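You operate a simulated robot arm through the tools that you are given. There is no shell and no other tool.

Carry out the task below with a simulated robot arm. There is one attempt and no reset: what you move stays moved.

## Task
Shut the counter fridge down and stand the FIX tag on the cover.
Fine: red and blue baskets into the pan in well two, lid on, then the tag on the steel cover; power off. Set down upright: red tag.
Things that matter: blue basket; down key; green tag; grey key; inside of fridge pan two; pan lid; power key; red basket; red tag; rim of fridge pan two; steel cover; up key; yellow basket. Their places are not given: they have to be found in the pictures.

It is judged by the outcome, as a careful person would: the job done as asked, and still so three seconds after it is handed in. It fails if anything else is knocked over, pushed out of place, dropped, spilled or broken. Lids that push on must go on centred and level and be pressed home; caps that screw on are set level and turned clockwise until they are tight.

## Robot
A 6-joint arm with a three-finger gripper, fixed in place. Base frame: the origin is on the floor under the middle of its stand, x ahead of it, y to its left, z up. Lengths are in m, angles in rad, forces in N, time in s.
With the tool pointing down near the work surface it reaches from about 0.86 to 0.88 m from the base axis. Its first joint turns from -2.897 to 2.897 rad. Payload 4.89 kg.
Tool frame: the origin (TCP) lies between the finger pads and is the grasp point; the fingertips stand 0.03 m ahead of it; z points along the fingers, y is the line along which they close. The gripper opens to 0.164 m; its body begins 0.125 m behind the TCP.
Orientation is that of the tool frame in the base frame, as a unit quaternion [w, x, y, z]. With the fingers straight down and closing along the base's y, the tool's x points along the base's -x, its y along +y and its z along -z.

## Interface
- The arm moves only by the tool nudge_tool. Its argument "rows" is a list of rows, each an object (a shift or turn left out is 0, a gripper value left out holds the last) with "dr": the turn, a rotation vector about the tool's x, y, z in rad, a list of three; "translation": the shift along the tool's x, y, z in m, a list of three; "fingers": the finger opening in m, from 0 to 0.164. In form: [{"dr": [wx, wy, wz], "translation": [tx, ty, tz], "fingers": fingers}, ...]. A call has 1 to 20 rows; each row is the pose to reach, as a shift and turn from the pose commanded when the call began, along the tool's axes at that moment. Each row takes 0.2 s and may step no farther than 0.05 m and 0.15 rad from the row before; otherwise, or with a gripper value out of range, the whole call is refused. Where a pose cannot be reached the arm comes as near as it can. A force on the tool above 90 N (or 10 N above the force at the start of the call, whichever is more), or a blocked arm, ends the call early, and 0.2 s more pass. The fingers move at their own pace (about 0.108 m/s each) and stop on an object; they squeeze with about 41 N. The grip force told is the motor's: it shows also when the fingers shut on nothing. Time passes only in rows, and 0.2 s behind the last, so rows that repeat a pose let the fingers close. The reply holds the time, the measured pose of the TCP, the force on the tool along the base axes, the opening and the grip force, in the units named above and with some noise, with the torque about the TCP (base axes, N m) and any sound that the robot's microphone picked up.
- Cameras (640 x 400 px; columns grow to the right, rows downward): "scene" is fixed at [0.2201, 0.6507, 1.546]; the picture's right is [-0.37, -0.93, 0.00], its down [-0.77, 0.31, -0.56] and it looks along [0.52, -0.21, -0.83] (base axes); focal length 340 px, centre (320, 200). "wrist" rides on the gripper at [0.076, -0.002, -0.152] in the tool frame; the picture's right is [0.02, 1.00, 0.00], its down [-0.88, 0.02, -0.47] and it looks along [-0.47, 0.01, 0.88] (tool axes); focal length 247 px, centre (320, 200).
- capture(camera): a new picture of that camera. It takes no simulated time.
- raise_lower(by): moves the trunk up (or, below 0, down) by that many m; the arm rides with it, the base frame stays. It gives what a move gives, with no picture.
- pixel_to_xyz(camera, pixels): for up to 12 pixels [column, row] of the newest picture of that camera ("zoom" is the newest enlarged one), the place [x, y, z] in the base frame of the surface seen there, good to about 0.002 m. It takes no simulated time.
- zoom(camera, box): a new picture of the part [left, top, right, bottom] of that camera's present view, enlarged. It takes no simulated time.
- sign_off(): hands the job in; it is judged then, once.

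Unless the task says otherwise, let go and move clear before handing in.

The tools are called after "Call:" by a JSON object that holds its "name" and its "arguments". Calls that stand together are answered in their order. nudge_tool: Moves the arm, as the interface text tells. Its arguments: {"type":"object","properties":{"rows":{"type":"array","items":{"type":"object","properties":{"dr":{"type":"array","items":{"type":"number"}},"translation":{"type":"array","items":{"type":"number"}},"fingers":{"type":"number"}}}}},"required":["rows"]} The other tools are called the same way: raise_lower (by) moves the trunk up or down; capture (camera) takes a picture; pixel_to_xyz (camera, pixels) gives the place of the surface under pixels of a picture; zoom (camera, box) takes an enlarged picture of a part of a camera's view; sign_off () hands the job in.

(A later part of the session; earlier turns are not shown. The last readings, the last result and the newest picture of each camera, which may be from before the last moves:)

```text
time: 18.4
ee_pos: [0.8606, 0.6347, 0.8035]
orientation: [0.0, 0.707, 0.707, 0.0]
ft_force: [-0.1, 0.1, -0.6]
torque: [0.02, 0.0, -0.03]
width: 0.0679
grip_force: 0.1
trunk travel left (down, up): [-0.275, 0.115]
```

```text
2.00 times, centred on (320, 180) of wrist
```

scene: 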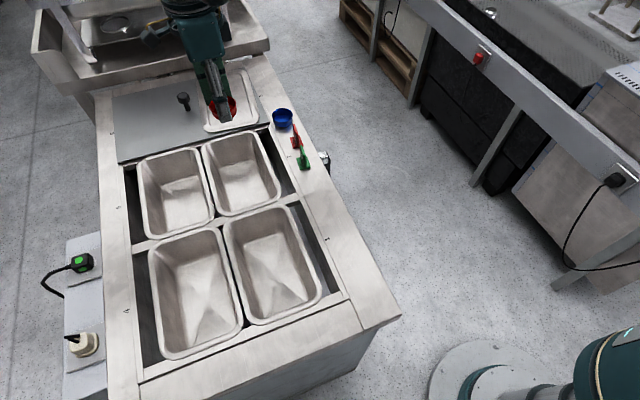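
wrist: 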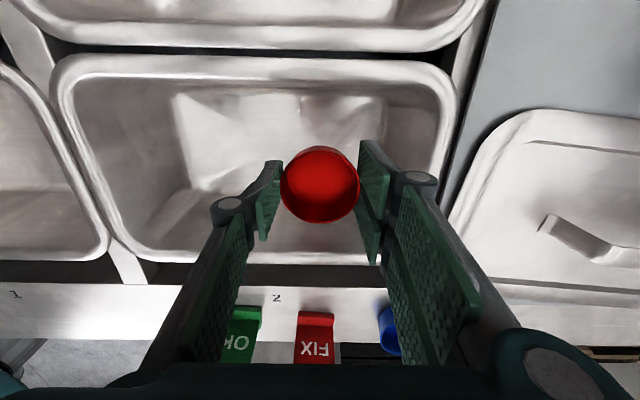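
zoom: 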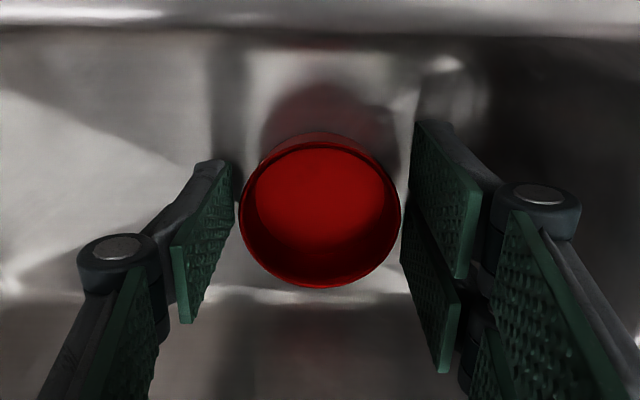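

Red stands free between the open pads. I'll rise straight up to z≈1.05, then move over the blue basket.

Call:
{"name": "nudge_tool", "arguments": {"rows": [{"translation": [0, 0, -0.02]}, {"translation": [0, 0, -0.05]}, {"translation": [0, 0, -0.09]}, {"translation": [0, 0, -0.13]}, {"translation": [0, 0, -0.17]}, {"translation": [0, 0, -0.21]}, {"translation": [0, 0, -0.246]}, {"translation": [-0.032, 0.0187, -0.246]}, {"translation": [-0.064, 0.0374, -0.246]}, {"translation": [-0.096, 0.0561, -0.246]}, {"translation": [-0.128, 0.0748, -0.246], "fingers": 0.074}, {"translation": [-0.1595, 0.0935, -0.246], "fingers": 0.074}]}}

Call:
{"name": "capture", "arguments": {"camera": "wrist"}}

Call:
{"name": "zoom", "arguments": {"camera": "scene", "box": [180, 80, 320, 230]}}

```text
time: 21.0
ee_pos: [0.9546, 0.4767, 1.0523]
orientation: [-0.001, 0.707, 0.707, 0.001]
ft_force: [-1.4, 1.7, -0.3]
torque: [-0.17, -0.11, -0.04]
width: 0.074
grip_force: 0.1
trunk travel left (down, up): [-0.275, 0.115]
```

```text
taken
```

wrist: 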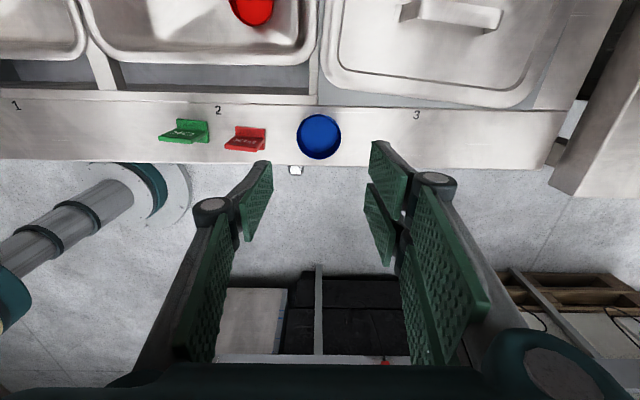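

```text
2.67 times, centred on (250, 155) of scene
```

zoom: 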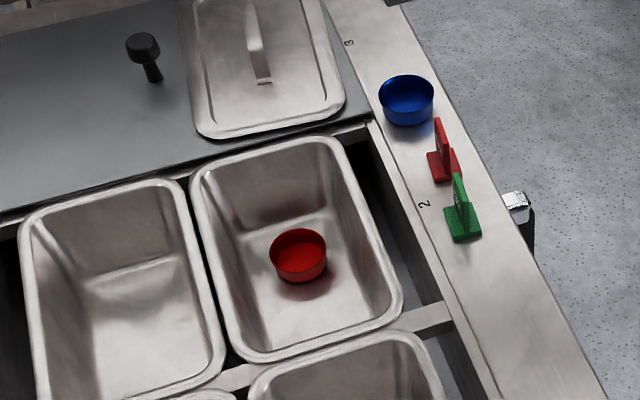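

Red sits upright in the pan. Blue's centre computes to (0.952,0.4735), about 2 mm off the TCP; I'll correct and descend to just above its rim.

Call:
{"name": "nudge_tool", "arguments": {"rows": [{"translation": [-0.002, -0.0015, 0.03]}, {"translation": [-0.002, -0.0015, 0.07]}, {"translation": [-0.002, -0.0015, 0.11]}, {"translation": [-0.002, -0.0015, 0.125]}]}}

Call:
{"name": "zoom", "arguments": {"camera": "wrist", "box": [180, 100, 480, 290]}}

```text
time: 22.0
ee_pos: [0.9529, 0.4747, 0.9263]
orientation: [0.0, 0.707, 0.708, 0.0]
ft_force: [0.4, 0.1, -0.8]
torque: [-0.03, 0.03, 0.0]
width: 0.0738
grip_force: 0.0
trunk travel left (down, up): [-0.275, 0.115]
```

```text
2.11 times, centred on (330, 195) of wrist
```

zoom: 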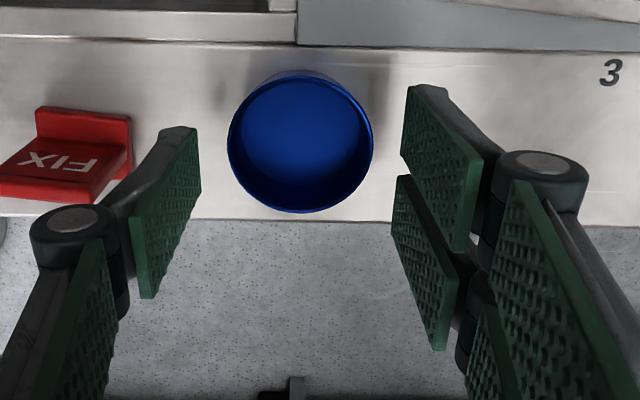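

Blue is centred between the pads and the red tag is clear of the left finger. I'll go down 0.036 m and close.

Call:
{"name": "nudge_tool", "arguments": {"rows": [{"translation": [0, 0, 0.02]}, {"translation": [0, 0, 0.032]}, {"translation": [0, 0, 0.036]}, {"translation": [0, 0, 0.036], "fingers": 0.04}, {"translation": [0, 0, 0.036], "fingers": 0.04}, {"translation": [0, 0, 0.036], "fingers": 0.04}]}}

Call:
{"name": "zoom", "arguments": {"camera": "wrist", "box": [180, 100, 480, 290]}}

```text
time: 23.4
ee_pos: [0.9532, 0.4737, 0.8891]
orientation: [-0.001, 0.707, 0.707, 0.001]
ft_force: [-0.5, 0.8, 0.4]
torque: [0.02, -0.01, 0.01]
width: 0.0558
grip_force: 41.4
trunk travel left (down, up): [-0.275, 0.115]
```

```text
2.11 times, centred on (330, 195) of wrist
```

zoom: 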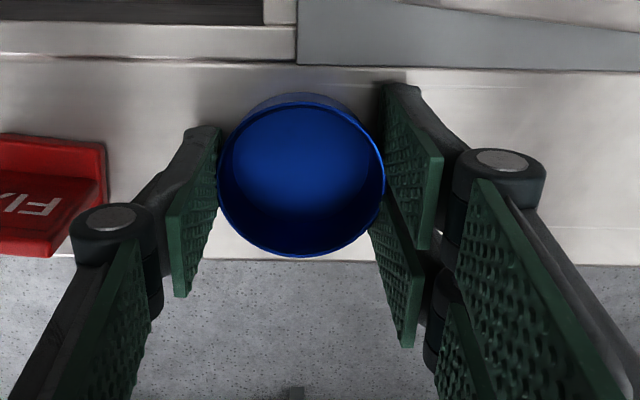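

Blue is held (width 0.056, 41 N). I'll lift it, carry it over the pan's near part at x≈0.773, and look before lowering.

Call:
{"name": "nudge_tool", "arguments": {"rows": [{"translation": [0, 0, -0.02]}, {"translation": [0, 0, -0.06]}, {"translation": [0, 0, -0.1]}, {"translation": [0, 0, -0.14]}, {"translation": [0, 0, -0.16]}, {"translation": [0.032, -0.036, -0.16]}, {"translation": [0.064, -0.072, -0.16]}, {"translation": [0.096, -0.108, -0.16]}, {"translation": [0.128, -0.144, -0.16]}, {"translation": [0.161, -0.18, -0.16]}, {"translation": [0.161, -0.18, -0.13]}, {"translation": [0.161, -0.18, -0.09]}, {"translation": [0.161, -0.18, -0.05]}, {"translation": [0.161, -0.18, -0.02]}]}}

Call:
{"name": "capture", "arguments": {"camera": "wrist"}}

Call:
{"name": "zoom", "arguments": {"camera": "scene", "box": [180, 100, 320, 230]}}

```text
time: 26.4
ee_pos: [0.7723, 0.6339, 0.9097]
orientation: [-0.001, 0.707, 0.708, 0.001]
ft_force: [0.3, 0.1, -0.2]
torque: [0.06, -0.04, 0.02]
width: 0.0558
grip_force: 41.1
trunk travel left (down, up): [-0.275, 0.115]
```

```text
taken
```

wrist: 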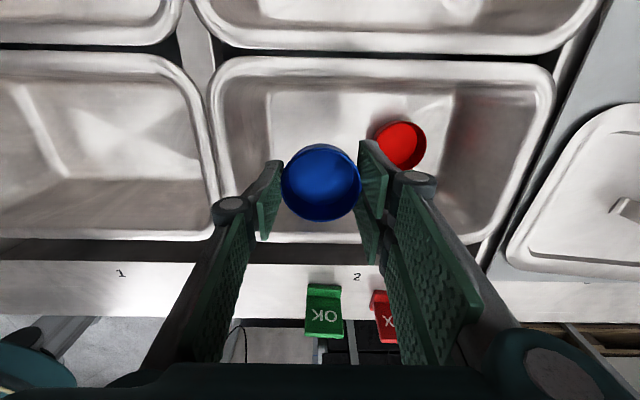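

```text
3.08 times, centred on (250, 165) of scene
```

zoom: 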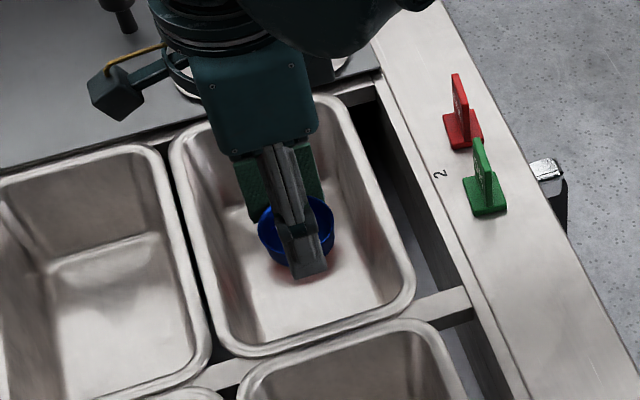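

Blue is over the near half with red clear to the right (centre ≈0.8626). I'll lower it to just above the floor.

Call:
{"name": "nudge_tool", "arguments": {"rows": [{"translation": [0, 0, 0.03]}, {"translation": [0, 0, 0.06]}, {"translation": [0, 0, 0.085]}, {"translation": [0, 0, 0.097]}, {"translation": [0, 0, 0.102]}]}}

Call:
{"name": "zoom", "arguments": {"camera": "wrist", "box": [160, 80, 480, 280]}}

```text
time: 27.6
ee_pos: [0.7732, 0.6349, 0.8066]
orientation: [0.001, 0.707, 0.707, 0.0]
ft_force: [0.3, 0.3, -0.2]
torque: [-0.02, 0.03, 0.02]
width: 0.0561
grip_force: 41.1
trunk travel left (down, up): [-0.275, 0.115]
```

```text
2.00 times, centred on (320, 180) of wrist
```

zoom: 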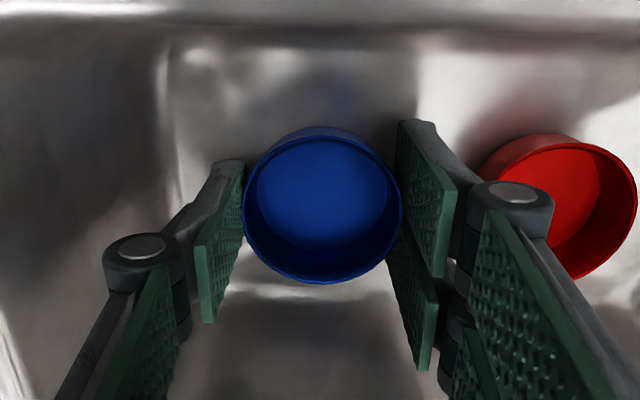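

No contact yet at TCP z 0.807. I'll ease down in millimetre steps until the force shows the floor.

Call:
{"name": "nudge_tool", "arguments": {"rows": [{"translation": [0, 0, 0.0015]}, {"translation": [0, 0, 0.003]}]}}

```text
time: 28.2
ee_pos: [0.7733, 0.6345, 0.8035]
orientation: [0.0, 0.707, 0.707, 0.0]
ft_force: [-0.2, -0.7, -0.9]
torque: [-0.01, -0.02, 0.0]
width: 0.0559
grip_force: 41.2
trunk travel left (down, up): [-0.275, 0.115]
```

Call:
{"name": "nudge_tool", "arguments": {"rows": [{"translation": [0, 0, 0.001]}, {"translation": [0, 0, 0.0018]}]}}

```text
time: 28.8
ee_pos: [0.7723, 0.6345, 0.8042]
orientation: [0.0, 0.708, 0.707, -0.001]
ft_force: [1.8, 0.3, 12.6]
torque: [-0.03, 0.05, 0.0]
width: 0.0558
grip_force: 40.9
trunk travel left (down, up): [-0.275, 0.115]
```

The force of 12.6 N shows blue is on the floor. I'll back off by a hair, open to 0.067 and check.

Call:
{"name": "nudge_tool", "arguments": {"rows": [{"translation": [0, 0, -0.0008]}, {"translation": [0, 0, -0.0008], "fingers": 0.067}, {"translation": [0, 0, -0.0008], "fingers": 0.067}, {"translation": [0, 0, -0.0008], "fingers": 0.067}]}}

Call:
{"name": "zoom", "arguments": {"camera": "wrist", "box": [160, 80, 480, 280]}}

```text
time: 29.8
ee_pos: [0.7731, 0.6344, 0.8042]
orientation: [0.0, 0.708, 0.707, 0.0]
ft_force: [-0.2, 0.3, -0.9]
torque: [0.04, 0.02, 0.02]
width: 0.0671
grip_force: 0.0
trunk travel left (down, up): [-0.275, 0.115]
```

```text
2.00 times, centred on (320, 180) of wrist
```

zoom: 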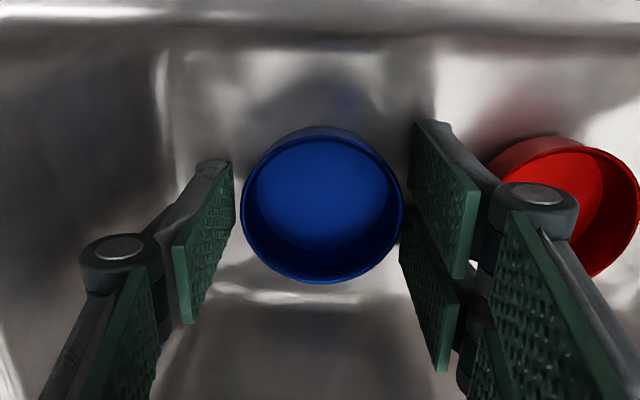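

Blue is released. I'll rise straight up to z≈1.10 and look at the pan and the lid.

Call:
{"name": "nudge_tool", "arguments": {"rows": [{"translation": [0, 0, -0.01]}, {"translation": [0, 0, -0.03]}, {"translation": [0, 0, -0.06]}, {"translation": [0, 0, -0.1]}, {"translation": [0, 0, -0.14]}, {"translation": [0, 0, -0.18]}, {"translation": [0, 0, -0.22]}, {"translation": [0, 0, -0.26]}, {"translation": [0, 0, -0.3]}]}}

Call:
{"name": "capture", "arguments": {"camera": "wrist"}}

Call:
{"name": "capture", "arguments": {"camera": "scene"}}

```text
time: 31.8
ee_pos: [0.7738, 0.6337, 1.1042]
orientation: [0.0, 0.707, 0.707, 0.0]
ft_force: [0.2, 0.3, 0.7]
torque: [-0.03, 0.05, 0.01]
width: 0.0669
grip_force: 0.1
trunk travel left (down, up): [-0.275, 0.115]
```

```text
taken
```

wrist: 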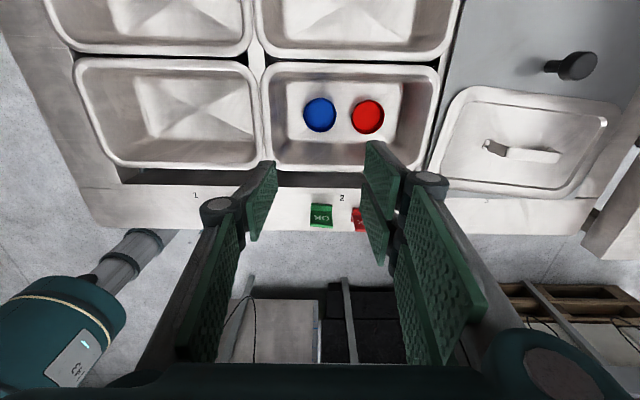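

```text
taken
```

scene: 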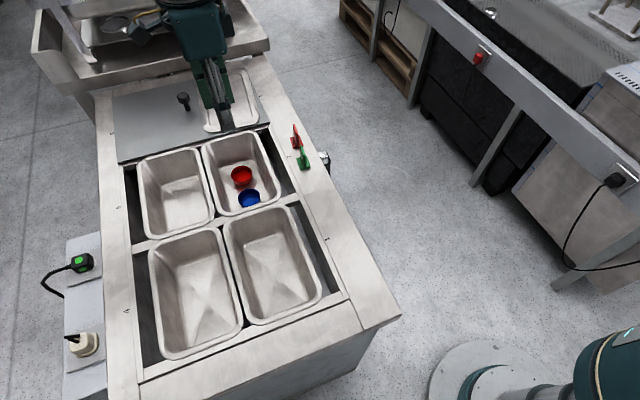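

Both baskets stand in pan two. Now I'll measure the pan rim, lid outline and handle in enlarged views.

Call:
{"name": "zoom", "arguments": {"camera": "wrist", "box": [250, 50, 450, 180]}}

Call:
{"name": "zoom", "arguments": {"camera": "wrist", "box": [420, 60, 640, 220]}}

Call:
{"name": "pixel_to_xyz", "arguments": {"camera": "zoom", "pixels": [[60, 190], [150, 95], [570, 150], [300, 380], [420, 390], [40, 300], [500, 270], [200, 255], [240, 268], [400, 275], [300, 240], [350, 330]]}}

```text
3.08 times, centred on (350, 115) of wrist
```

zoom: 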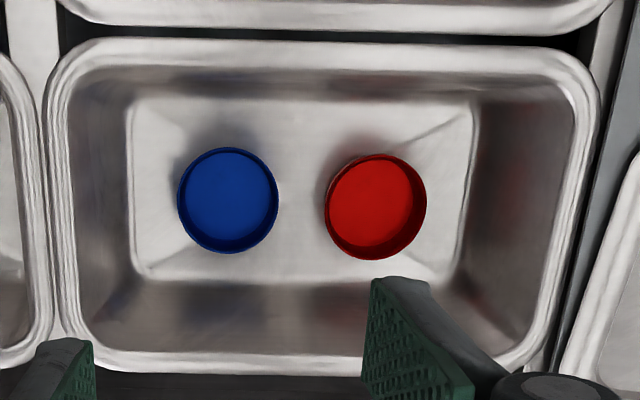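

```text
2.50 times, centred on (530, 140) of wrist
```

zoom: 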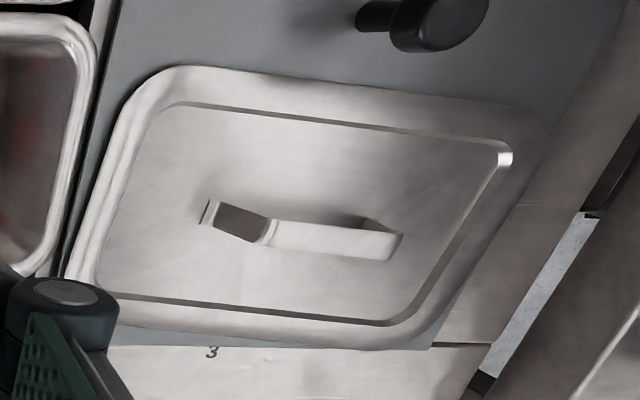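

```text
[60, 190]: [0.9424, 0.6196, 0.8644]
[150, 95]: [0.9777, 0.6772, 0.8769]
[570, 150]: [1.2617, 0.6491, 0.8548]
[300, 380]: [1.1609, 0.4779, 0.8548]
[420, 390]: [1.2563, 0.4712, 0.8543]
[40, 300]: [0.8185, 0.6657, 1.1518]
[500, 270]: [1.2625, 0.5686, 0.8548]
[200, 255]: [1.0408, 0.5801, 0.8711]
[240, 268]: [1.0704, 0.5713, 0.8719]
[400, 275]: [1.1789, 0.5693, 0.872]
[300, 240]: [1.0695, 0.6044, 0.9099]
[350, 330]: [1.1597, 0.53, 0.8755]
```

The lid is a tray shape: its middle rests on the cover at z≈0.872 and its flange is higher at ≈0.877, so the middle will sit inside the pan's opening. I'll take precise rim points of pan two.

Call:
{"name": "zoom", "arguments": {"camera": "wrist", "box": [250, 50, 450, 180]}}

Call:
{"name": "pixel_to_xyz", "arguments": {"camera": "zoom", "pixels": [[48, 200], [54, 200], [60, 200], [66, 200], [72, 200], [562, 200], [568, 200], [574, 200], [580, 200], [586, 200], [592, 200], [598, 200]]}}

Call:
{"name": "pixel_to_xyz", "arguments": {"camera": "zoom", "pixels": [[320, 38], [320, 44], [320, 50], [320, 56], [320, 62], [320, 70], [250, 350], [250, 356], [250, 362], [250, 368], [250, 374], [250, 380]]}}

```text
3.08 times, centred on (350, 115) of wrist
```

zoom: 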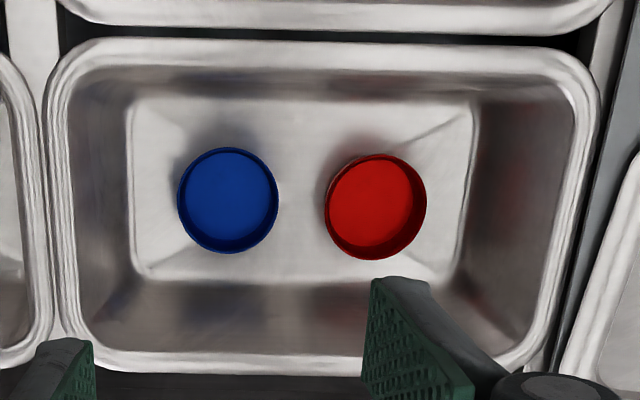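

```text
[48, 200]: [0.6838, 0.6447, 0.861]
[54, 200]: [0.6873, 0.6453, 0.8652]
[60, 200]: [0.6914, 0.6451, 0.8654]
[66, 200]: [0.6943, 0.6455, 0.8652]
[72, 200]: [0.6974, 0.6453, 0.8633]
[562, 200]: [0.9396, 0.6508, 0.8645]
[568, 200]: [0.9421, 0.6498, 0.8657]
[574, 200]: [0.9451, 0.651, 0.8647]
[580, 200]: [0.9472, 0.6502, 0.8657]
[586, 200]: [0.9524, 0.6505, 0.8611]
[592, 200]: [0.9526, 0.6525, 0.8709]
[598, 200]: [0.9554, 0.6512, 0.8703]
```

```text
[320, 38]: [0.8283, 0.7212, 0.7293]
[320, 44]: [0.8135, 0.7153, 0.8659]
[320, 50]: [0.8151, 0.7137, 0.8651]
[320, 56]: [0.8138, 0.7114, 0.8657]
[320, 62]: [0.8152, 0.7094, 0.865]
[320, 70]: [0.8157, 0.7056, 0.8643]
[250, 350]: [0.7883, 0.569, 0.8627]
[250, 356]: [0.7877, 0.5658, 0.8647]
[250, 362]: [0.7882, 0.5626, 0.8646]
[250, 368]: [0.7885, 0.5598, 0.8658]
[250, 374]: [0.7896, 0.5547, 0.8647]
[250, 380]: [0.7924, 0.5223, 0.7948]
```

Pan two's rim runs x 0.6865–0.9478, y 0.5545–0.716 at z 0.865, so its centre is (0.817, 0.6355). Now I'll turn the tool back and view the lid from nearer.

Call:
{"name": "nudge_tool", "arguments": {"rows": [{"dr": [0, 0, -0.143], "translation": [-0.0026, 0.017, 0]}, {"dr": [0, 0, -0.286], "translation": [-0.0053, 0.034, 0]}, {"dr": [0, 0, -0.428], "translation": [-0.0079, 0.051, 0]}, {"dr": [0, 0, -0.571], "translation": [-0.0105, 0.068, 0]}, {"dr": [0, 0, -0.714], "translation": [-0.0132, 0.085, 0]}, {"dr": [0, 0, -0.857], "translation": [-0.0158, 0.102, 0]}, {"dr": [0, 0, -1.0], "translation": [-0.0185, 0.119, 0]}, {"dr": [0, 0, -1.143], "translation": [-0.0211, 0.136, 0]}, {"dr": [0, 0, -1.286], "translation": [-0.0237, 0.153, 0]}, {"dr": [0, 0, -1.428], "translation": [-0.0264, 0.17, 0]}, {"dr": [0, 0, -1.5708], "translation": [-0.029, 0.187, 0]}]}}

Call:
{"name": "capture", "arguments": {"camera": "wrist"}}

```text
time: 34.2
ee_pos: [0.9596, 0.6068, 1.1026]
orientation: [0.001, 0.0, 1.0, 0.0]
ft_force: [-0.4, -0.6, 0.5]
torque: [-0.09, -0.02, -0.02]
width: 0.0672
grip_force: 0.1
trunk travel left (down, up): [-0.275, 0.115]
```

```text
taken
```

wrist: 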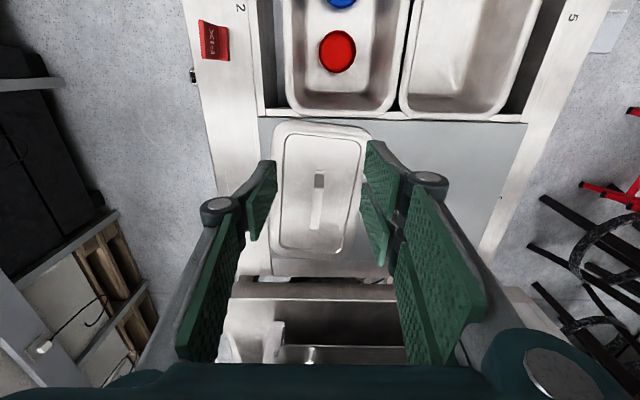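

The lid now lies in the centre of the view. I'll open the fingers fully to unblock it, then measure its outline and handle.

Call:
{"name": "nudge_tool", "arguments": {"rows": [{"fingers": 0.15}, {"fingers": 0.15}, {"fingers": 0.15}]}}

Call:
{"name": "zoom", "arguments": {"camera": "wrist", "box": [240, 110, 400, 270]}}

Call:
{"name": "pixel_to_xyz", "arguments": {"camera": "zoom", "pixels": [[320, 200]]}}

```text
time: 35.0
ee_pos: [0.9592, 0.6061, 1.1034]
orientation: [0.0, -0.001, 1.0, 0.0]
ft_force: [0.2, -0.9, 0.2]
torque: [0.0, 0.03, -0.02]
width: 0.1498
grip_force: 0.1
trunk travel left (down, up): [-0.275, 0.115]
```

```text
2.50 times, centred on (320, 190) of wrist
```

zoom: 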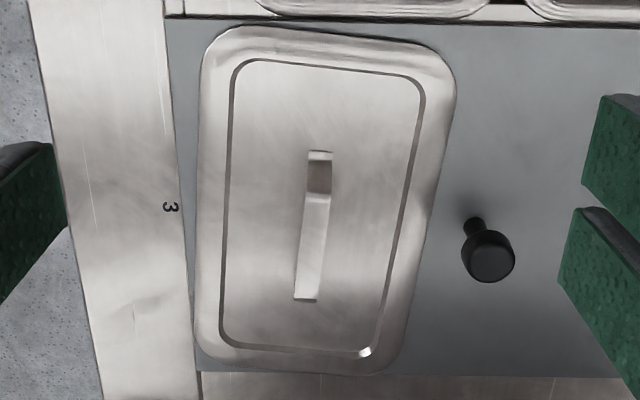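

```text
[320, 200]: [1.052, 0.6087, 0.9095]
```

This view shows the whole lid: flange corners near (205,45), (455,80), (195,345), (390,370) and the handle from (318,155) to (305,300). I'll sample its edges and handle.

Call:
{"name": "pixel_to_xyz", "arguments": {"camera": "zoom", "pixels": [[200, 100], [206, 100], [212, 100], [194, 280], [200, 280], [206, 280], [450, 100], [456, 100], [444, 100], [412, 260], [418, 260], [406, 260]]}}

Call:
{"name": "pixel_to_xyz", "arguments": {"camera": "zoom", "pixels": [[260, 26], [260, 30], [260, 36], [400, 44], [400, 48], [400, 54], [260, 362], [260, 368], [260, 374], [350, 370], [350, 376], [350, 364]]}}

Call:
{"name": "pixel_to_xyz", "arguments": {"camera": "zoom", "pixels": [[310, 152], [330, 152], [320, 170], [320, 185], [320, 196], [304, 200], [330, 200], [318, 230], [312, 260], [308, 290], [297, 295], [318, 295]]}}

Call:
{"name": "pixel_to_xyz", "arguments": {"camera": "zoom", "pixels": [[240, 100], [230, 250], [410, 100], [380, 250], [300, 62], [270, 345], [260, 150], [350, 250], [215, 200], [430, 150], [305, 250], [325, 250]]}}

```text
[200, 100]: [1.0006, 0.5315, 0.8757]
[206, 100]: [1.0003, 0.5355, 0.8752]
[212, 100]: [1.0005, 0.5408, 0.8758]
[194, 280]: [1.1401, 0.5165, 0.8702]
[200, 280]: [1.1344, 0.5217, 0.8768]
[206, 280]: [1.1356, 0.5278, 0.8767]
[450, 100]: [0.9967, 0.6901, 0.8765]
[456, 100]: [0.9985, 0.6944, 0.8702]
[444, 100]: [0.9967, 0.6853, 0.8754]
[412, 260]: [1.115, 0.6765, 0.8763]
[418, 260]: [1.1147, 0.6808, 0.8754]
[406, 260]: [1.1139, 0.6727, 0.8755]
```

```text
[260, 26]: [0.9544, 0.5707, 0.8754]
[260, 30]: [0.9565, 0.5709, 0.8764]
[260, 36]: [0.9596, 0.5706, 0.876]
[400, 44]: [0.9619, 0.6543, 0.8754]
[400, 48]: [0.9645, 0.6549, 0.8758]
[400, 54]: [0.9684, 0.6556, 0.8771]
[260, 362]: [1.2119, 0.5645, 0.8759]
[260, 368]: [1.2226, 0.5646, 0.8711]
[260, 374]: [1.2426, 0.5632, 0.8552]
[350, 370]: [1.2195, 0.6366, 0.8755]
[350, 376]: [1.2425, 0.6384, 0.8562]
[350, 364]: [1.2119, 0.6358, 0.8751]
```

```text
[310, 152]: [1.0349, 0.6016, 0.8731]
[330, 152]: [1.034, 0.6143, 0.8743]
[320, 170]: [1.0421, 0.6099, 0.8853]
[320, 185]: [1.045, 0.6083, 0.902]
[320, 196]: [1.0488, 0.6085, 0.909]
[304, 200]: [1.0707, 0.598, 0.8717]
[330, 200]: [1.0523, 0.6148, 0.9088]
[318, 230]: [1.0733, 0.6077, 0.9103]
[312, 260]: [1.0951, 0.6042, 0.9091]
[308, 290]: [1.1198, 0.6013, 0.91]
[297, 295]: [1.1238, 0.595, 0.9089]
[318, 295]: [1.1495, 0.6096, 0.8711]
```

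```text
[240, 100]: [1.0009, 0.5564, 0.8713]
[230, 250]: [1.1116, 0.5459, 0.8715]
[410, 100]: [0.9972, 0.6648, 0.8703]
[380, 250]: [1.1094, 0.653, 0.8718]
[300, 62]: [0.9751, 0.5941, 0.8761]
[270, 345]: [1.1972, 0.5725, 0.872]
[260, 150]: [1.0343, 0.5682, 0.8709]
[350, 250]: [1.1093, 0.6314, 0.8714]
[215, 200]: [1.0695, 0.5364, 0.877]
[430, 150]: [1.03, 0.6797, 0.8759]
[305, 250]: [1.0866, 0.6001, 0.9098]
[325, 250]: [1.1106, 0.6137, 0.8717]
```

The lid is 0.26×0.162 m, centred near (1.087,0.604), turned about 0.09 rad clockwise from the pan; the handle is a strap with its top at z≈0.9095. I'll line up over the handle at z≈1.0 with that turn and see if the arm reaches.

Call:
{"name": "nudge_tool", "arguments": {"rows": [{"dr": [0, 0, 0.02], "translation": [-0.03, -0.0005, 0.025], "fingers": 0.06}, {"dr": [0, 0, 0.045], "translation": [-0.06, -0.001, 0.05], "fingers": 0.06}, {"dr": [0, 0, 0.07], "translation": [-0.095, -0.0018, 0.078], "fingers": 0.06}, {"dr": [0, 0, 0.09], "translation": [-0.1275, -0.0023, 0.103], "fingers": 0.06}, {"dr": [0, 0, 0.09], "translation": [-0.1275, -0.0023, 0.103], "fingers": 0.06}]}}

Call:
{"name": "capture", "arguments": {"camera": "wrist"}}

Call:
{"name": "zoom", "arguments": {"camera": "scene", "box": [140, 30, 300, 150]}}

```text
time: 36.2
ee_pos: [1.0875, 0.6022, 0.9968]
orientation: [0.001, 0.045, 0.999, 0.0]
ft_force: [0.6, 0.4, -1.7]
torque: [-0.02, 0.1, -0.03]
width: 0.0597
grip_force: 0.0
trunk travel left (down, up): [-0.275, 0.115]
```

```text
taken
```

wrist: 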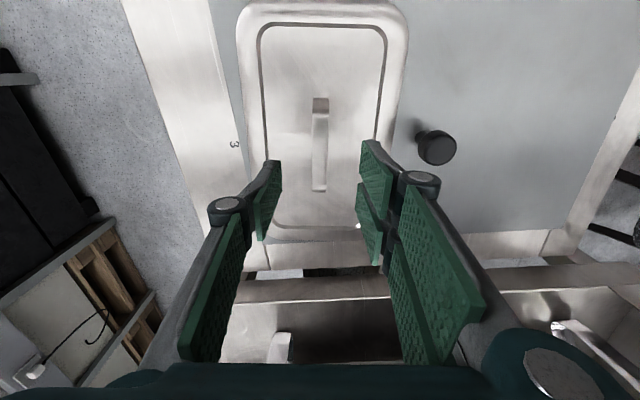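

```text
3.33 times, centred on (220, 90) of scene
```

zoom: 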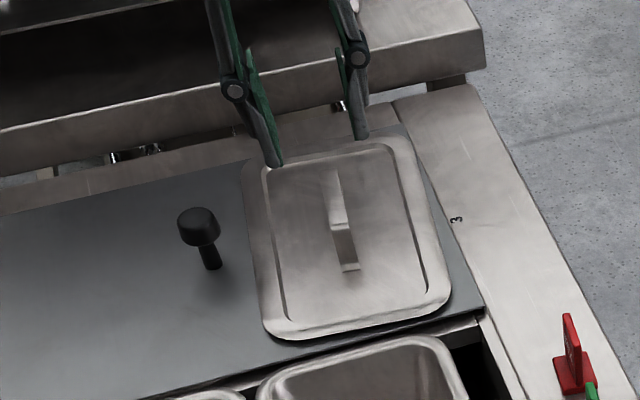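

The arm reached (1.0875,0.602,0.997) and the handle looks parallel to the fingers. I'll enlarge to check alignment before going down.

Call:
{"name": "zoom", "arguments": {"camera": "wrist", "box": [230, 60, 430, 260]}}

Call:
{"name": "pixel_to_xyz", "arguments": {"camera": "zoom", "pixels": [[320, 75], [320, 100], [320, 108], [320, 120], [308, 160], [314, 160], [320, 160], [328, 160], [334, 160], [320, 255], [320, 262], [320, 268]]}}

```text
2.00 times, centred on (330, 160) of wrist
```

zoom: 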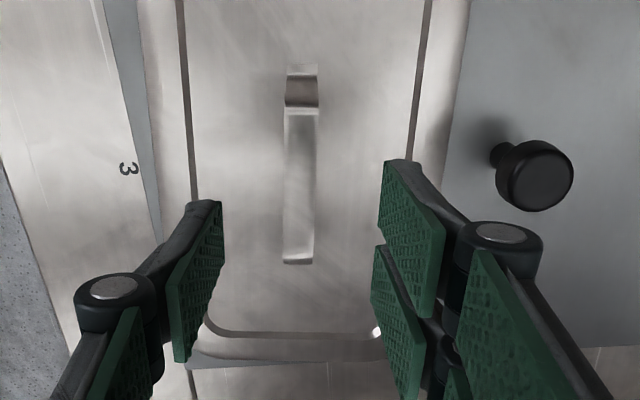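

```text
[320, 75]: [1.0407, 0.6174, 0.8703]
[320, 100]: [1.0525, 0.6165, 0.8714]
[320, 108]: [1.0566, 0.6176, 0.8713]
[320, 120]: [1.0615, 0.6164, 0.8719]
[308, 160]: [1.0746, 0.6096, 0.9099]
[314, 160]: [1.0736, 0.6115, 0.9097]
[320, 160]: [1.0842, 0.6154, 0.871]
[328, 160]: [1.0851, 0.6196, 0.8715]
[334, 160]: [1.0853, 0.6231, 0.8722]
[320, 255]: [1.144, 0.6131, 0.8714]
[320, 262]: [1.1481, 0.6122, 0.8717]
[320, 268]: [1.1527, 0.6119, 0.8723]
```

Call:
{"name": "pixel_to_xyz", "arguments": {"camera": "zoom", "pixels": [[302, 66], [302, 76], [302, 108], [302, 116], [286, 160], [301, 160], [316, 160], [300, 185], [298, 255], [298, 262], [286, 230], [312, 230]]}}

```text
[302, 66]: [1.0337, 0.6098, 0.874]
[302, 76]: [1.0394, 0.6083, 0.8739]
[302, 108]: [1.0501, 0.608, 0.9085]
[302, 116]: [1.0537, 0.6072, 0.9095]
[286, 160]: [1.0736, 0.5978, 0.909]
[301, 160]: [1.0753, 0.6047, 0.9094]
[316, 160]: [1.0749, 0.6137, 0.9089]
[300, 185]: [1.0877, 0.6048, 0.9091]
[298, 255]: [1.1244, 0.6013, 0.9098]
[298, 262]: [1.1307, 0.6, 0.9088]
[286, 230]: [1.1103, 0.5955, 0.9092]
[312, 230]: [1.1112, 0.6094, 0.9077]
```

The handle's top runs x 1.05–1.13, centred at y≈0.6045 and 0.016 m wide, so the TCP is lined up within 1–2 mm of both handle and lid centre. I'll descend to z≈0.911, straddling the strap.

Call:
{"name": "nudge_tool", "arguments": {"rows": [{"translation": [0, 0, 0.035]}, {"translation": [0, 0, 0.065]}, {"translation": [0, 0, 0.08]}, {"translation": [0, 0, 0.086]}]}}

Call:
{"name": "zoom", "arguments": {"camera": "wrist", "box": [180, 80, 480, 280]}}

Call:
{"name": "zoom", "arguments": {"camera": "scene", "box": [140, 30, 300, 150]}}

```text
time: 37.2
ee_pos: [1.0881, 0.6012, 0.9133]
orientation: [0.0, 0.045, 0.999, 0.0]
ft_force: [0.2, 0.0, -0.1]
torque: [-0.02, 0.02, 0.0]
width: 0.0599
grip_force: 0.0
trunk travel left (down, up): [-0.275, 0.115]
```

```text
2.00 times, centred on (330, 180) of wrist
```

zoom: 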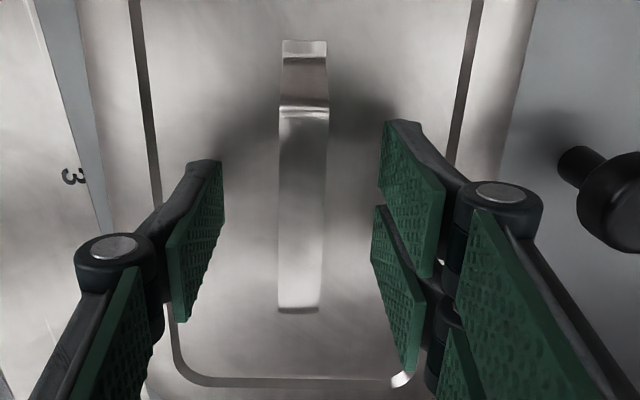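

```text
3.33 times, centred on (220, 90) of scene
```

zoom: 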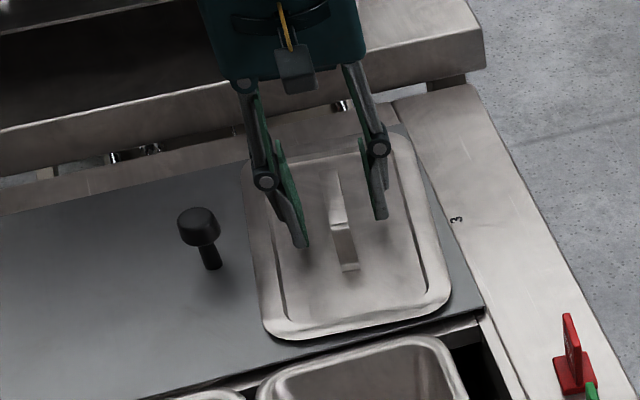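

The strap is centred between the pads. I'll go 2 mm lower and close on it.

Call:
{"name": "nudge_tool", "arguments": {"rows": [{"translation": [0, 0, 0.002]}, {"translation": [0, 0, 0.002], "fingers": 0.0}, {"translation": [0, 0, 0.002], "fingers": 0.0}, {"translation": [0, 0, 0.002], "fingers": 0.0}, {"translation": [0, 0, 0.002], "fingers": 0.0}]}}

Call:
{"name": "zoom", "arguments": {"camera": "wrist", "box": [180, 80, 480, 280]}}

```text
time: 38.4
ee_pos: [1.0872, 0.6025, 0.9124]
orientation: [-0.001, 0.046, 0.999, 0.001]
ft_force: [0.3, 0.4, -0.1]
torque: [0.03, 0.01, -0.13]
width: 0.0144
grip_force: 40.9
trunk travel left (down, up): [-0.275, 0.115]
```

```text
2.00 times, centred on (330, 180) of wrist
```

zoom: 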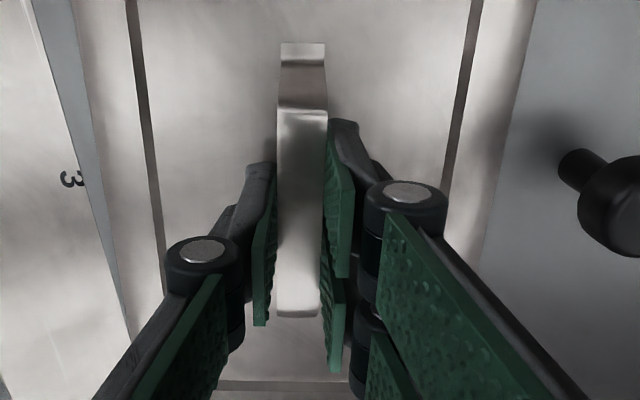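

The strap is gripped at width 0.0144 with 41 N. I'll lift slowly 0.04 m and check that the lid stays level.

Call:
{"name": "nudge_tool", "arguments": {"rows": [{"translation": [0, 0, -0.006]}, {"translation": [0, 0, -0.015]}, {"translation": [0, 0, -0.028]}, {"translation": [0, 0, -0.042]}]}}

Call:
{"name": "capture", "arguments": {"camera": "wrist"}}

Call:
{"name": "zoom", "arguments": {"camera": "scene", "box": [140, 30, 300, 150]}}

```text
time: 39.4
ee_pos: [1.0876, 0.6034, 0.9548]
orientation: [0.0, 0.045, 0.999, -0.001]
ft_force: [0.0, 0.2, -3.1]
torque: [-0.02, 0.02, -0.04]
width: 0.0147
grip_force: 41.2
trunk travel left (down, up): [-0.275, 0.115]
```

```text
taken
```

wrist: 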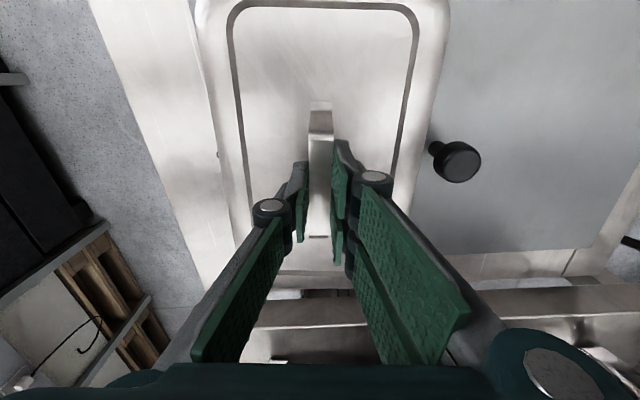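

```text
3.33 times, centred on (220, 90) of scene
```

zoom: 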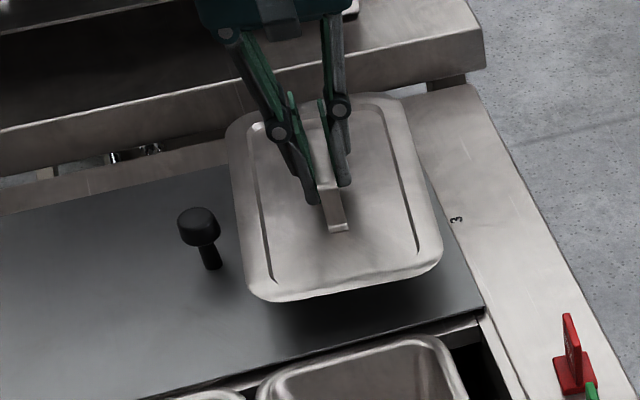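

The lid is off the cover (3 N load). I'll check its level by sampling the lid's surface.

Call:
{"name": "pixel_to_xyz", "arguments": {"camera": "wrist", "pixels": [[250, 30], [400, 30], [260, 80], [390, 80], [255, 150], [385, 150], [260, 210], [215, 60], [430, 60], [225, 180], [410, 180], [320, 60]]}}

Call:
{"name": "pixel_to_xyz", "arguments": {"camera": "zoom", "pixels": [[300, 280], [400, 260], [280, 250], [390, 240], [265, 180], [405, 150], [300, 240], [360, 220]]}}

```text
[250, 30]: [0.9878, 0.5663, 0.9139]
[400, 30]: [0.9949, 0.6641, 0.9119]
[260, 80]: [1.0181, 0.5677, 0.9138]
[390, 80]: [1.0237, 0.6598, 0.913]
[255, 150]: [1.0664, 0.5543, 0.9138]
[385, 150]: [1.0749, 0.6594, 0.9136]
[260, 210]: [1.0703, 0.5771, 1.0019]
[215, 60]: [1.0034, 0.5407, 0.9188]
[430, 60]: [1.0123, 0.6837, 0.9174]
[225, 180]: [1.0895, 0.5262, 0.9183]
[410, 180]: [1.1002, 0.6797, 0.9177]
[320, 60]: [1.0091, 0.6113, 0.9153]
```

```text
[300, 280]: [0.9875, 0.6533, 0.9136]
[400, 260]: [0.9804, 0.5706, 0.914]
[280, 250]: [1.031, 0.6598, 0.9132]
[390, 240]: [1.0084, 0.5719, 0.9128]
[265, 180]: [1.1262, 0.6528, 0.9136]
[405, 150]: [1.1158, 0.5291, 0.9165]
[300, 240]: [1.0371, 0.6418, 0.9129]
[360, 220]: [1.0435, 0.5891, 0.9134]
```

The lid hangs level within 1 mm, its plate 0.041 m below the TCP. I'll raise it, carry it over pan two and undo the 0.09 rad turn.

Call:
{"name": "nudge_tool", "arguments": {"rows": [{"translation": [0, 0, -0.025]}, {"translation": [0, 0, -0.055]}, {"translation": [0.03, 0.0009, -0.06]}, {"translation": [0.068, 0.002, -0.06]}, {"dr": [0, 0, -0.02], "translation": [0.106, 0.0032, -0.06]}, {"dr": [0, 0, -0.045], "translation": [0.144, 0.0043, -0.06]}, {"dr": [0, 0, -0.07], "translation": [0.182, 0.0054, -0.06]}, {"dr": [0, 0, -0.09], "translation": [0.22, 0.0065, -0.06]}, {"dr": [0, 0, -0.09], "translation": [0.255, 0.0076, -0.06]}, {"dr": [0, 0, -0.09], "translation": [0.2723, 0.0081, -0.06]}]}}

Call:
{"name": "capture", "arguments": {"camera": "wrist"}}

Call:
{"name": "capture", "arguments": {"camera": "scene"}}

```text
time: 41.6
ee_pos: [0.8167, 0.6357, 1.0133]
orientation: [0.0, 0.0, 1.0, 0.0]
ft_force: [-0.1, 0.6, -2.2]
torque: [0.0, -0.07, -0.02]
width: 0.0148
grip_force: 40.4
trunk travel left (down, up): [-0.275, 0.115]
```

```text
taken
```

wrist: 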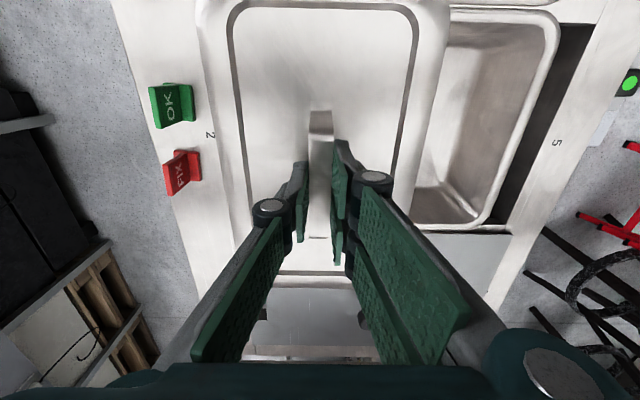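

```text
taken
```

scene: 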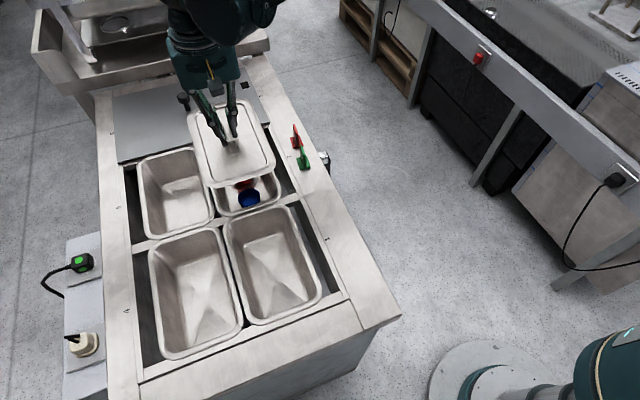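

The lid is over pan two. I'll measure its outline in both views to centre it on the rim before lowering.

Call:
{"name": "zoom", "arguments": {"camera": "scene", "box": [170, 80, 310, 230]}}

Call:
{"name": "pixel_to_xyz", "arguments": {"camera": "wrist", "pixels": [[198, 60], [203, 60], [208, 60], [445, 60], [440, 60], [435, 60], [218, 180], [223, 180], [418, 180], [412, 180], [300, 278], [310, 272]]}}

```text
2.67 times, centred on (240, 155) of scene
```

zoom: 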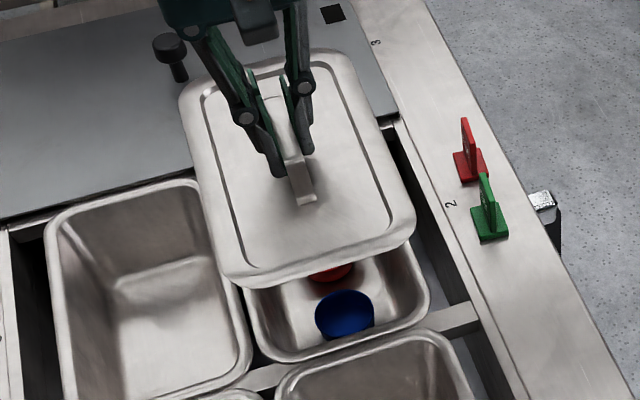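

```text
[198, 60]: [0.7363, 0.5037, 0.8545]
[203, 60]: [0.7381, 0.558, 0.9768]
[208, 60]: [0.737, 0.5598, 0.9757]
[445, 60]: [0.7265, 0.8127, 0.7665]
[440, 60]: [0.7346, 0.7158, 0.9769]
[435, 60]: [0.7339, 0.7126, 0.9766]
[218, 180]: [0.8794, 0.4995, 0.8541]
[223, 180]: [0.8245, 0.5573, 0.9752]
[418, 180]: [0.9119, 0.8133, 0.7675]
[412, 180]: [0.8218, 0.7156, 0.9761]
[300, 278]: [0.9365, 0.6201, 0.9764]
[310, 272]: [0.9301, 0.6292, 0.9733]
```

Across y the lid spans about 0.5565–0.717 (centre 0.6367), within 1 mm of the pan's. A small black square also shows on the cover near zoom (332,13), to check later. Now I'll check the lid's x extent.

Call:
{"name": "pixel_to_xyz", "arguments": {"camera": "wrist", "pixels": [[300, 280], [300, 283], [300, 286], [300, 289], [335, 282], [335, 286], [335, 289]]}}

Call:
{"name": "pixel_to_xyz", "arguments": {"camera": "zoom", "pixels": [[270, 278], [270, 282], [270, 286], [330, 262], [330, 267], [330, 272], [330, 277], [380, 246], [380, 251], [380, 256], [270, 288], [270, 291]]}}

Call:
{"name": "zoom", "arguments": {"camera": "scene", "box": [210, 60, 290, 120]}}

```text
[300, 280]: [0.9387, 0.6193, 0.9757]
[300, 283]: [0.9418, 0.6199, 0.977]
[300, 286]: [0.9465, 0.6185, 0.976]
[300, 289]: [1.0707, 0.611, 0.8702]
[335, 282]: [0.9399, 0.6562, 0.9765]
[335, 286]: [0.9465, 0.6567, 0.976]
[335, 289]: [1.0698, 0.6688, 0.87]
```

```text
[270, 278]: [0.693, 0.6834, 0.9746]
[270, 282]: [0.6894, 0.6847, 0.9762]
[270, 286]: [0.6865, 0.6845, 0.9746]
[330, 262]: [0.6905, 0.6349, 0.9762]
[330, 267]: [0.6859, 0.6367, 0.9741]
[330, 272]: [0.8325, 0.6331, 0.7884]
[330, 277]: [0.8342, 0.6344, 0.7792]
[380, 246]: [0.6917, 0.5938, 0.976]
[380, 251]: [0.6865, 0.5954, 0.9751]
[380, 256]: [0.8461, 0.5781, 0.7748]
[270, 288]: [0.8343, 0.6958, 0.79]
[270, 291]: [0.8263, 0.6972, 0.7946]
```

```text
6.67 times, centred on (250, 90) of scene
```

zoom: 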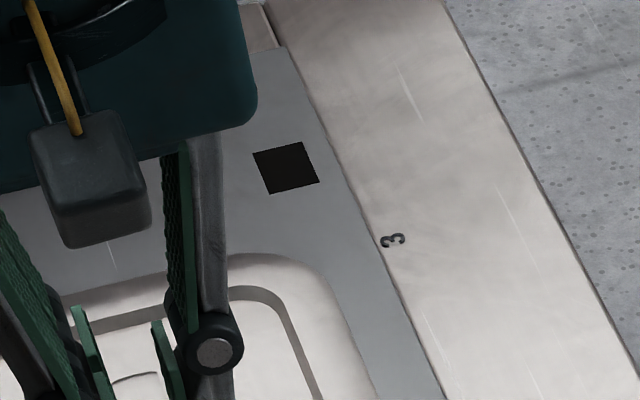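

The lid's x extent is 0.6853–0.948, centred at 0.8166, matching the pan. I'll shift by a millimetre in y and lower it to just above the rim.

Call:
{"name": "nudge_tool", "arguments": {"rows": [{"translation": [-0.0004, -0.0012, 0.02]}, {"translation": [-0.0004, -0.0012, 0.05]}, {"translation": [-0.0004, -0.0012, 0.08]}, {"translation": [-0.0004, -0.0012, 0.093]}]}}

Call:
{"name": "zoom", "arguments": {"camera": "scene", "box": [180, 100, 310, 230]}}

Call:
{"name": "capture", "arguments": {"camera": "wrist"}}

```text
time: 42.6
ee_pos: [0.8193, 0.6349, 0.9213]
orientation: [0.0, 0.0, 1.0, 0.001]
ft_force: [0.2, 0.8, -3.0]
torque: [-0.01, 0.02, 0.07]
width: 0.0146
grip_force: 41.2
trunk travel left (down, up): [-0.275, 0.115]
```

```text
3.08 times, centred on (245, 165) of scene
```

zoom: 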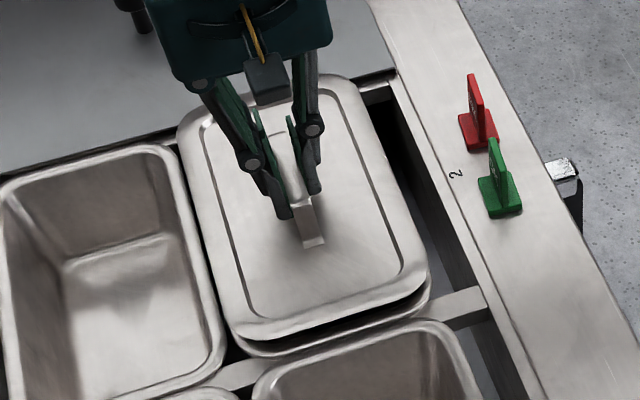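

```text
taken
```

wrist: 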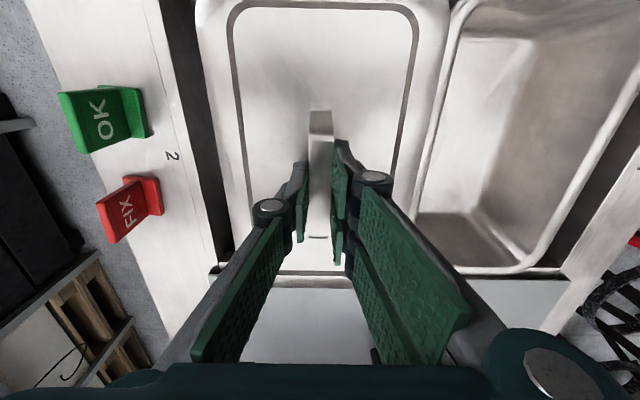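

The lid hovers about 15 mm above the rim. I'll re-check its edges against the rim.

Call:
{"name": "pixel_to_xyz", "arguments": {"camera": "wrist", "pixels": [[300, 280], [300, 286], [300, 288], [335, 286], [200, 60], [203, 60], [443, 60], [440, 60], [219, 180], [222, 180], [415, 180], [412, 180]]}}

Call:
{"name": "pixel_to_xyz", "arguments": {"camera": "zoom", "pixels": [[260, 330], [260, 335], [260, 340], [260, 345], [260, 350], [260, 355], [340, 308], [340, 314], [340, 320], [340, 326], [340, 332], [400, 300]]}}

```text
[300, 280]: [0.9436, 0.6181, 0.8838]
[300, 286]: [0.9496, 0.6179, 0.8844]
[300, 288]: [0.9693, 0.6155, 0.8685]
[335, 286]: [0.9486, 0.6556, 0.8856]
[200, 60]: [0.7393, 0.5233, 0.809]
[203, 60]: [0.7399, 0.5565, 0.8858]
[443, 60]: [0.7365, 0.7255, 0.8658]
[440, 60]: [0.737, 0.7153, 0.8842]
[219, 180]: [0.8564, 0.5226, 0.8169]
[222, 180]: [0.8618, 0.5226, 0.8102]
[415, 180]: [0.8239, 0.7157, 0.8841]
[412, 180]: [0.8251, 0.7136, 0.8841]
```

```text
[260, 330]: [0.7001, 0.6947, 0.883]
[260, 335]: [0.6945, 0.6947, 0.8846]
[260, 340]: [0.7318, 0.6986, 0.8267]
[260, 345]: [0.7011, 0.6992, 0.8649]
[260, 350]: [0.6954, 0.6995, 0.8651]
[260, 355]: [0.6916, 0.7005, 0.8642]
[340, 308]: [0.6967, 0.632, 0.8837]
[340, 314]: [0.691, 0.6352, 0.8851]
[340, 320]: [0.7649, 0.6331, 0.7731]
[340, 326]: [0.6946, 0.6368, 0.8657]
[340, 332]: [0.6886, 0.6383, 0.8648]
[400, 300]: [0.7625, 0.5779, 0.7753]
```

The lid has drifted about 2.5 mm toward +x (far edge 0.950, near edge ≈0.689; reading x 0.8193). I'll correct that and re-measure.

Call:
{"name": "nudge_tool", "arguments": {"rows": [{"translation": [0.0025, -0.0008, 0]}, {"translation": [0.0025, -0.0008, 0]}, {"translation": [0.0025, -0.0008, 0]}]}}

Call:
{"name": "capture", "arguments": {"camera": "wrist"}}

Call:
{"name": "zoom", "arguments": {"camera": "scene", "box": [200, 170, 280, 230]}}

Call:
{"name": "pixel_to_xyz", "arguments": {"camera": "wrist", "pixels": [[300, 284], [300, 286], [300, 287], [335, 286], [335, 287], [201, 60], [203, 60], [442, 60], [440, 60], [221, 180], [417, 180], [414, 180]]}}

```text
time: 43.4
ee_pos: [0.8167, 0.6345, 0.9227]
orientation: [0.0, 0.0, 1.0, 0.0]
ft_force: [-1.0, 0.2, -3.6]
torque: [0.0, -0.04, 0.01]
width: 0.0143
grip_force: 41.0
trunk travel left (down, up): [-0.275, 0.115]
```

```text
taken
```

wrist: 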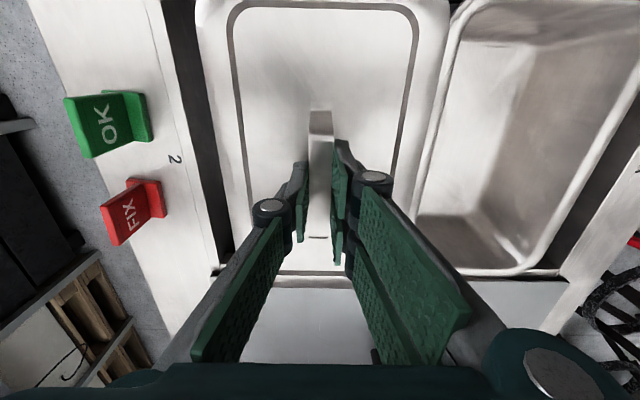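

```text
6.67 times, centred on (240, 200) of scene
```

zoom: 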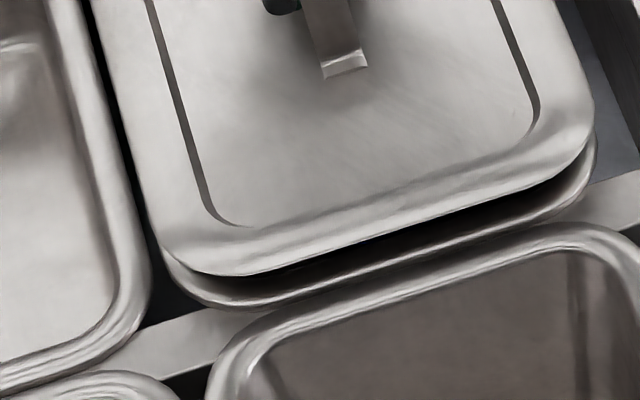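

```text
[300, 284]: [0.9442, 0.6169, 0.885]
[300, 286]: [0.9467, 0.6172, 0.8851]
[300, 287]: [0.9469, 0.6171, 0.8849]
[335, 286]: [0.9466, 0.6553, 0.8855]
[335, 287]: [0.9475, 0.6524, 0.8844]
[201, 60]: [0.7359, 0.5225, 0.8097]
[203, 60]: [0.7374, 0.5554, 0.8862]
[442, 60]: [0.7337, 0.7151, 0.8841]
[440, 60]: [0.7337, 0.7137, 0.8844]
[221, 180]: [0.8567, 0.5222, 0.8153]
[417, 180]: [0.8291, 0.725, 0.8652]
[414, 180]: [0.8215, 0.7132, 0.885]
```

Call:
{"name": "pixel_to_xyz", "arguments": {"camera": "zoom", "pixels": [[260, 262], [260, 268], [260, 273], [260, 276], [270, 296], [270, 300], [270, 304], [270, 308], [560, 165], [585, 140], [592, 160], [597, 170]]}}

```text
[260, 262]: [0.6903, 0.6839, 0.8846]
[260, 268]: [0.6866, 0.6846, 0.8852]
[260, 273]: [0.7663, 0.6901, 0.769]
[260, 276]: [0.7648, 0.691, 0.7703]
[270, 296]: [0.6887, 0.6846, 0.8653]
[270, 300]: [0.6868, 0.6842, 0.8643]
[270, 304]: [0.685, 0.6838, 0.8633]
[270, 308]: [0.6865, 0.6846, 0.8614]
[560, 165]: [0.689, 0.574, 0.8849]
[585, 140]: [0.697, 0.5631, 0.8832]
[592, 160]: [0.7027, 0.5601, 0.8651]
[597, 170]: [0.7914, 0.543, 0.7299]
```

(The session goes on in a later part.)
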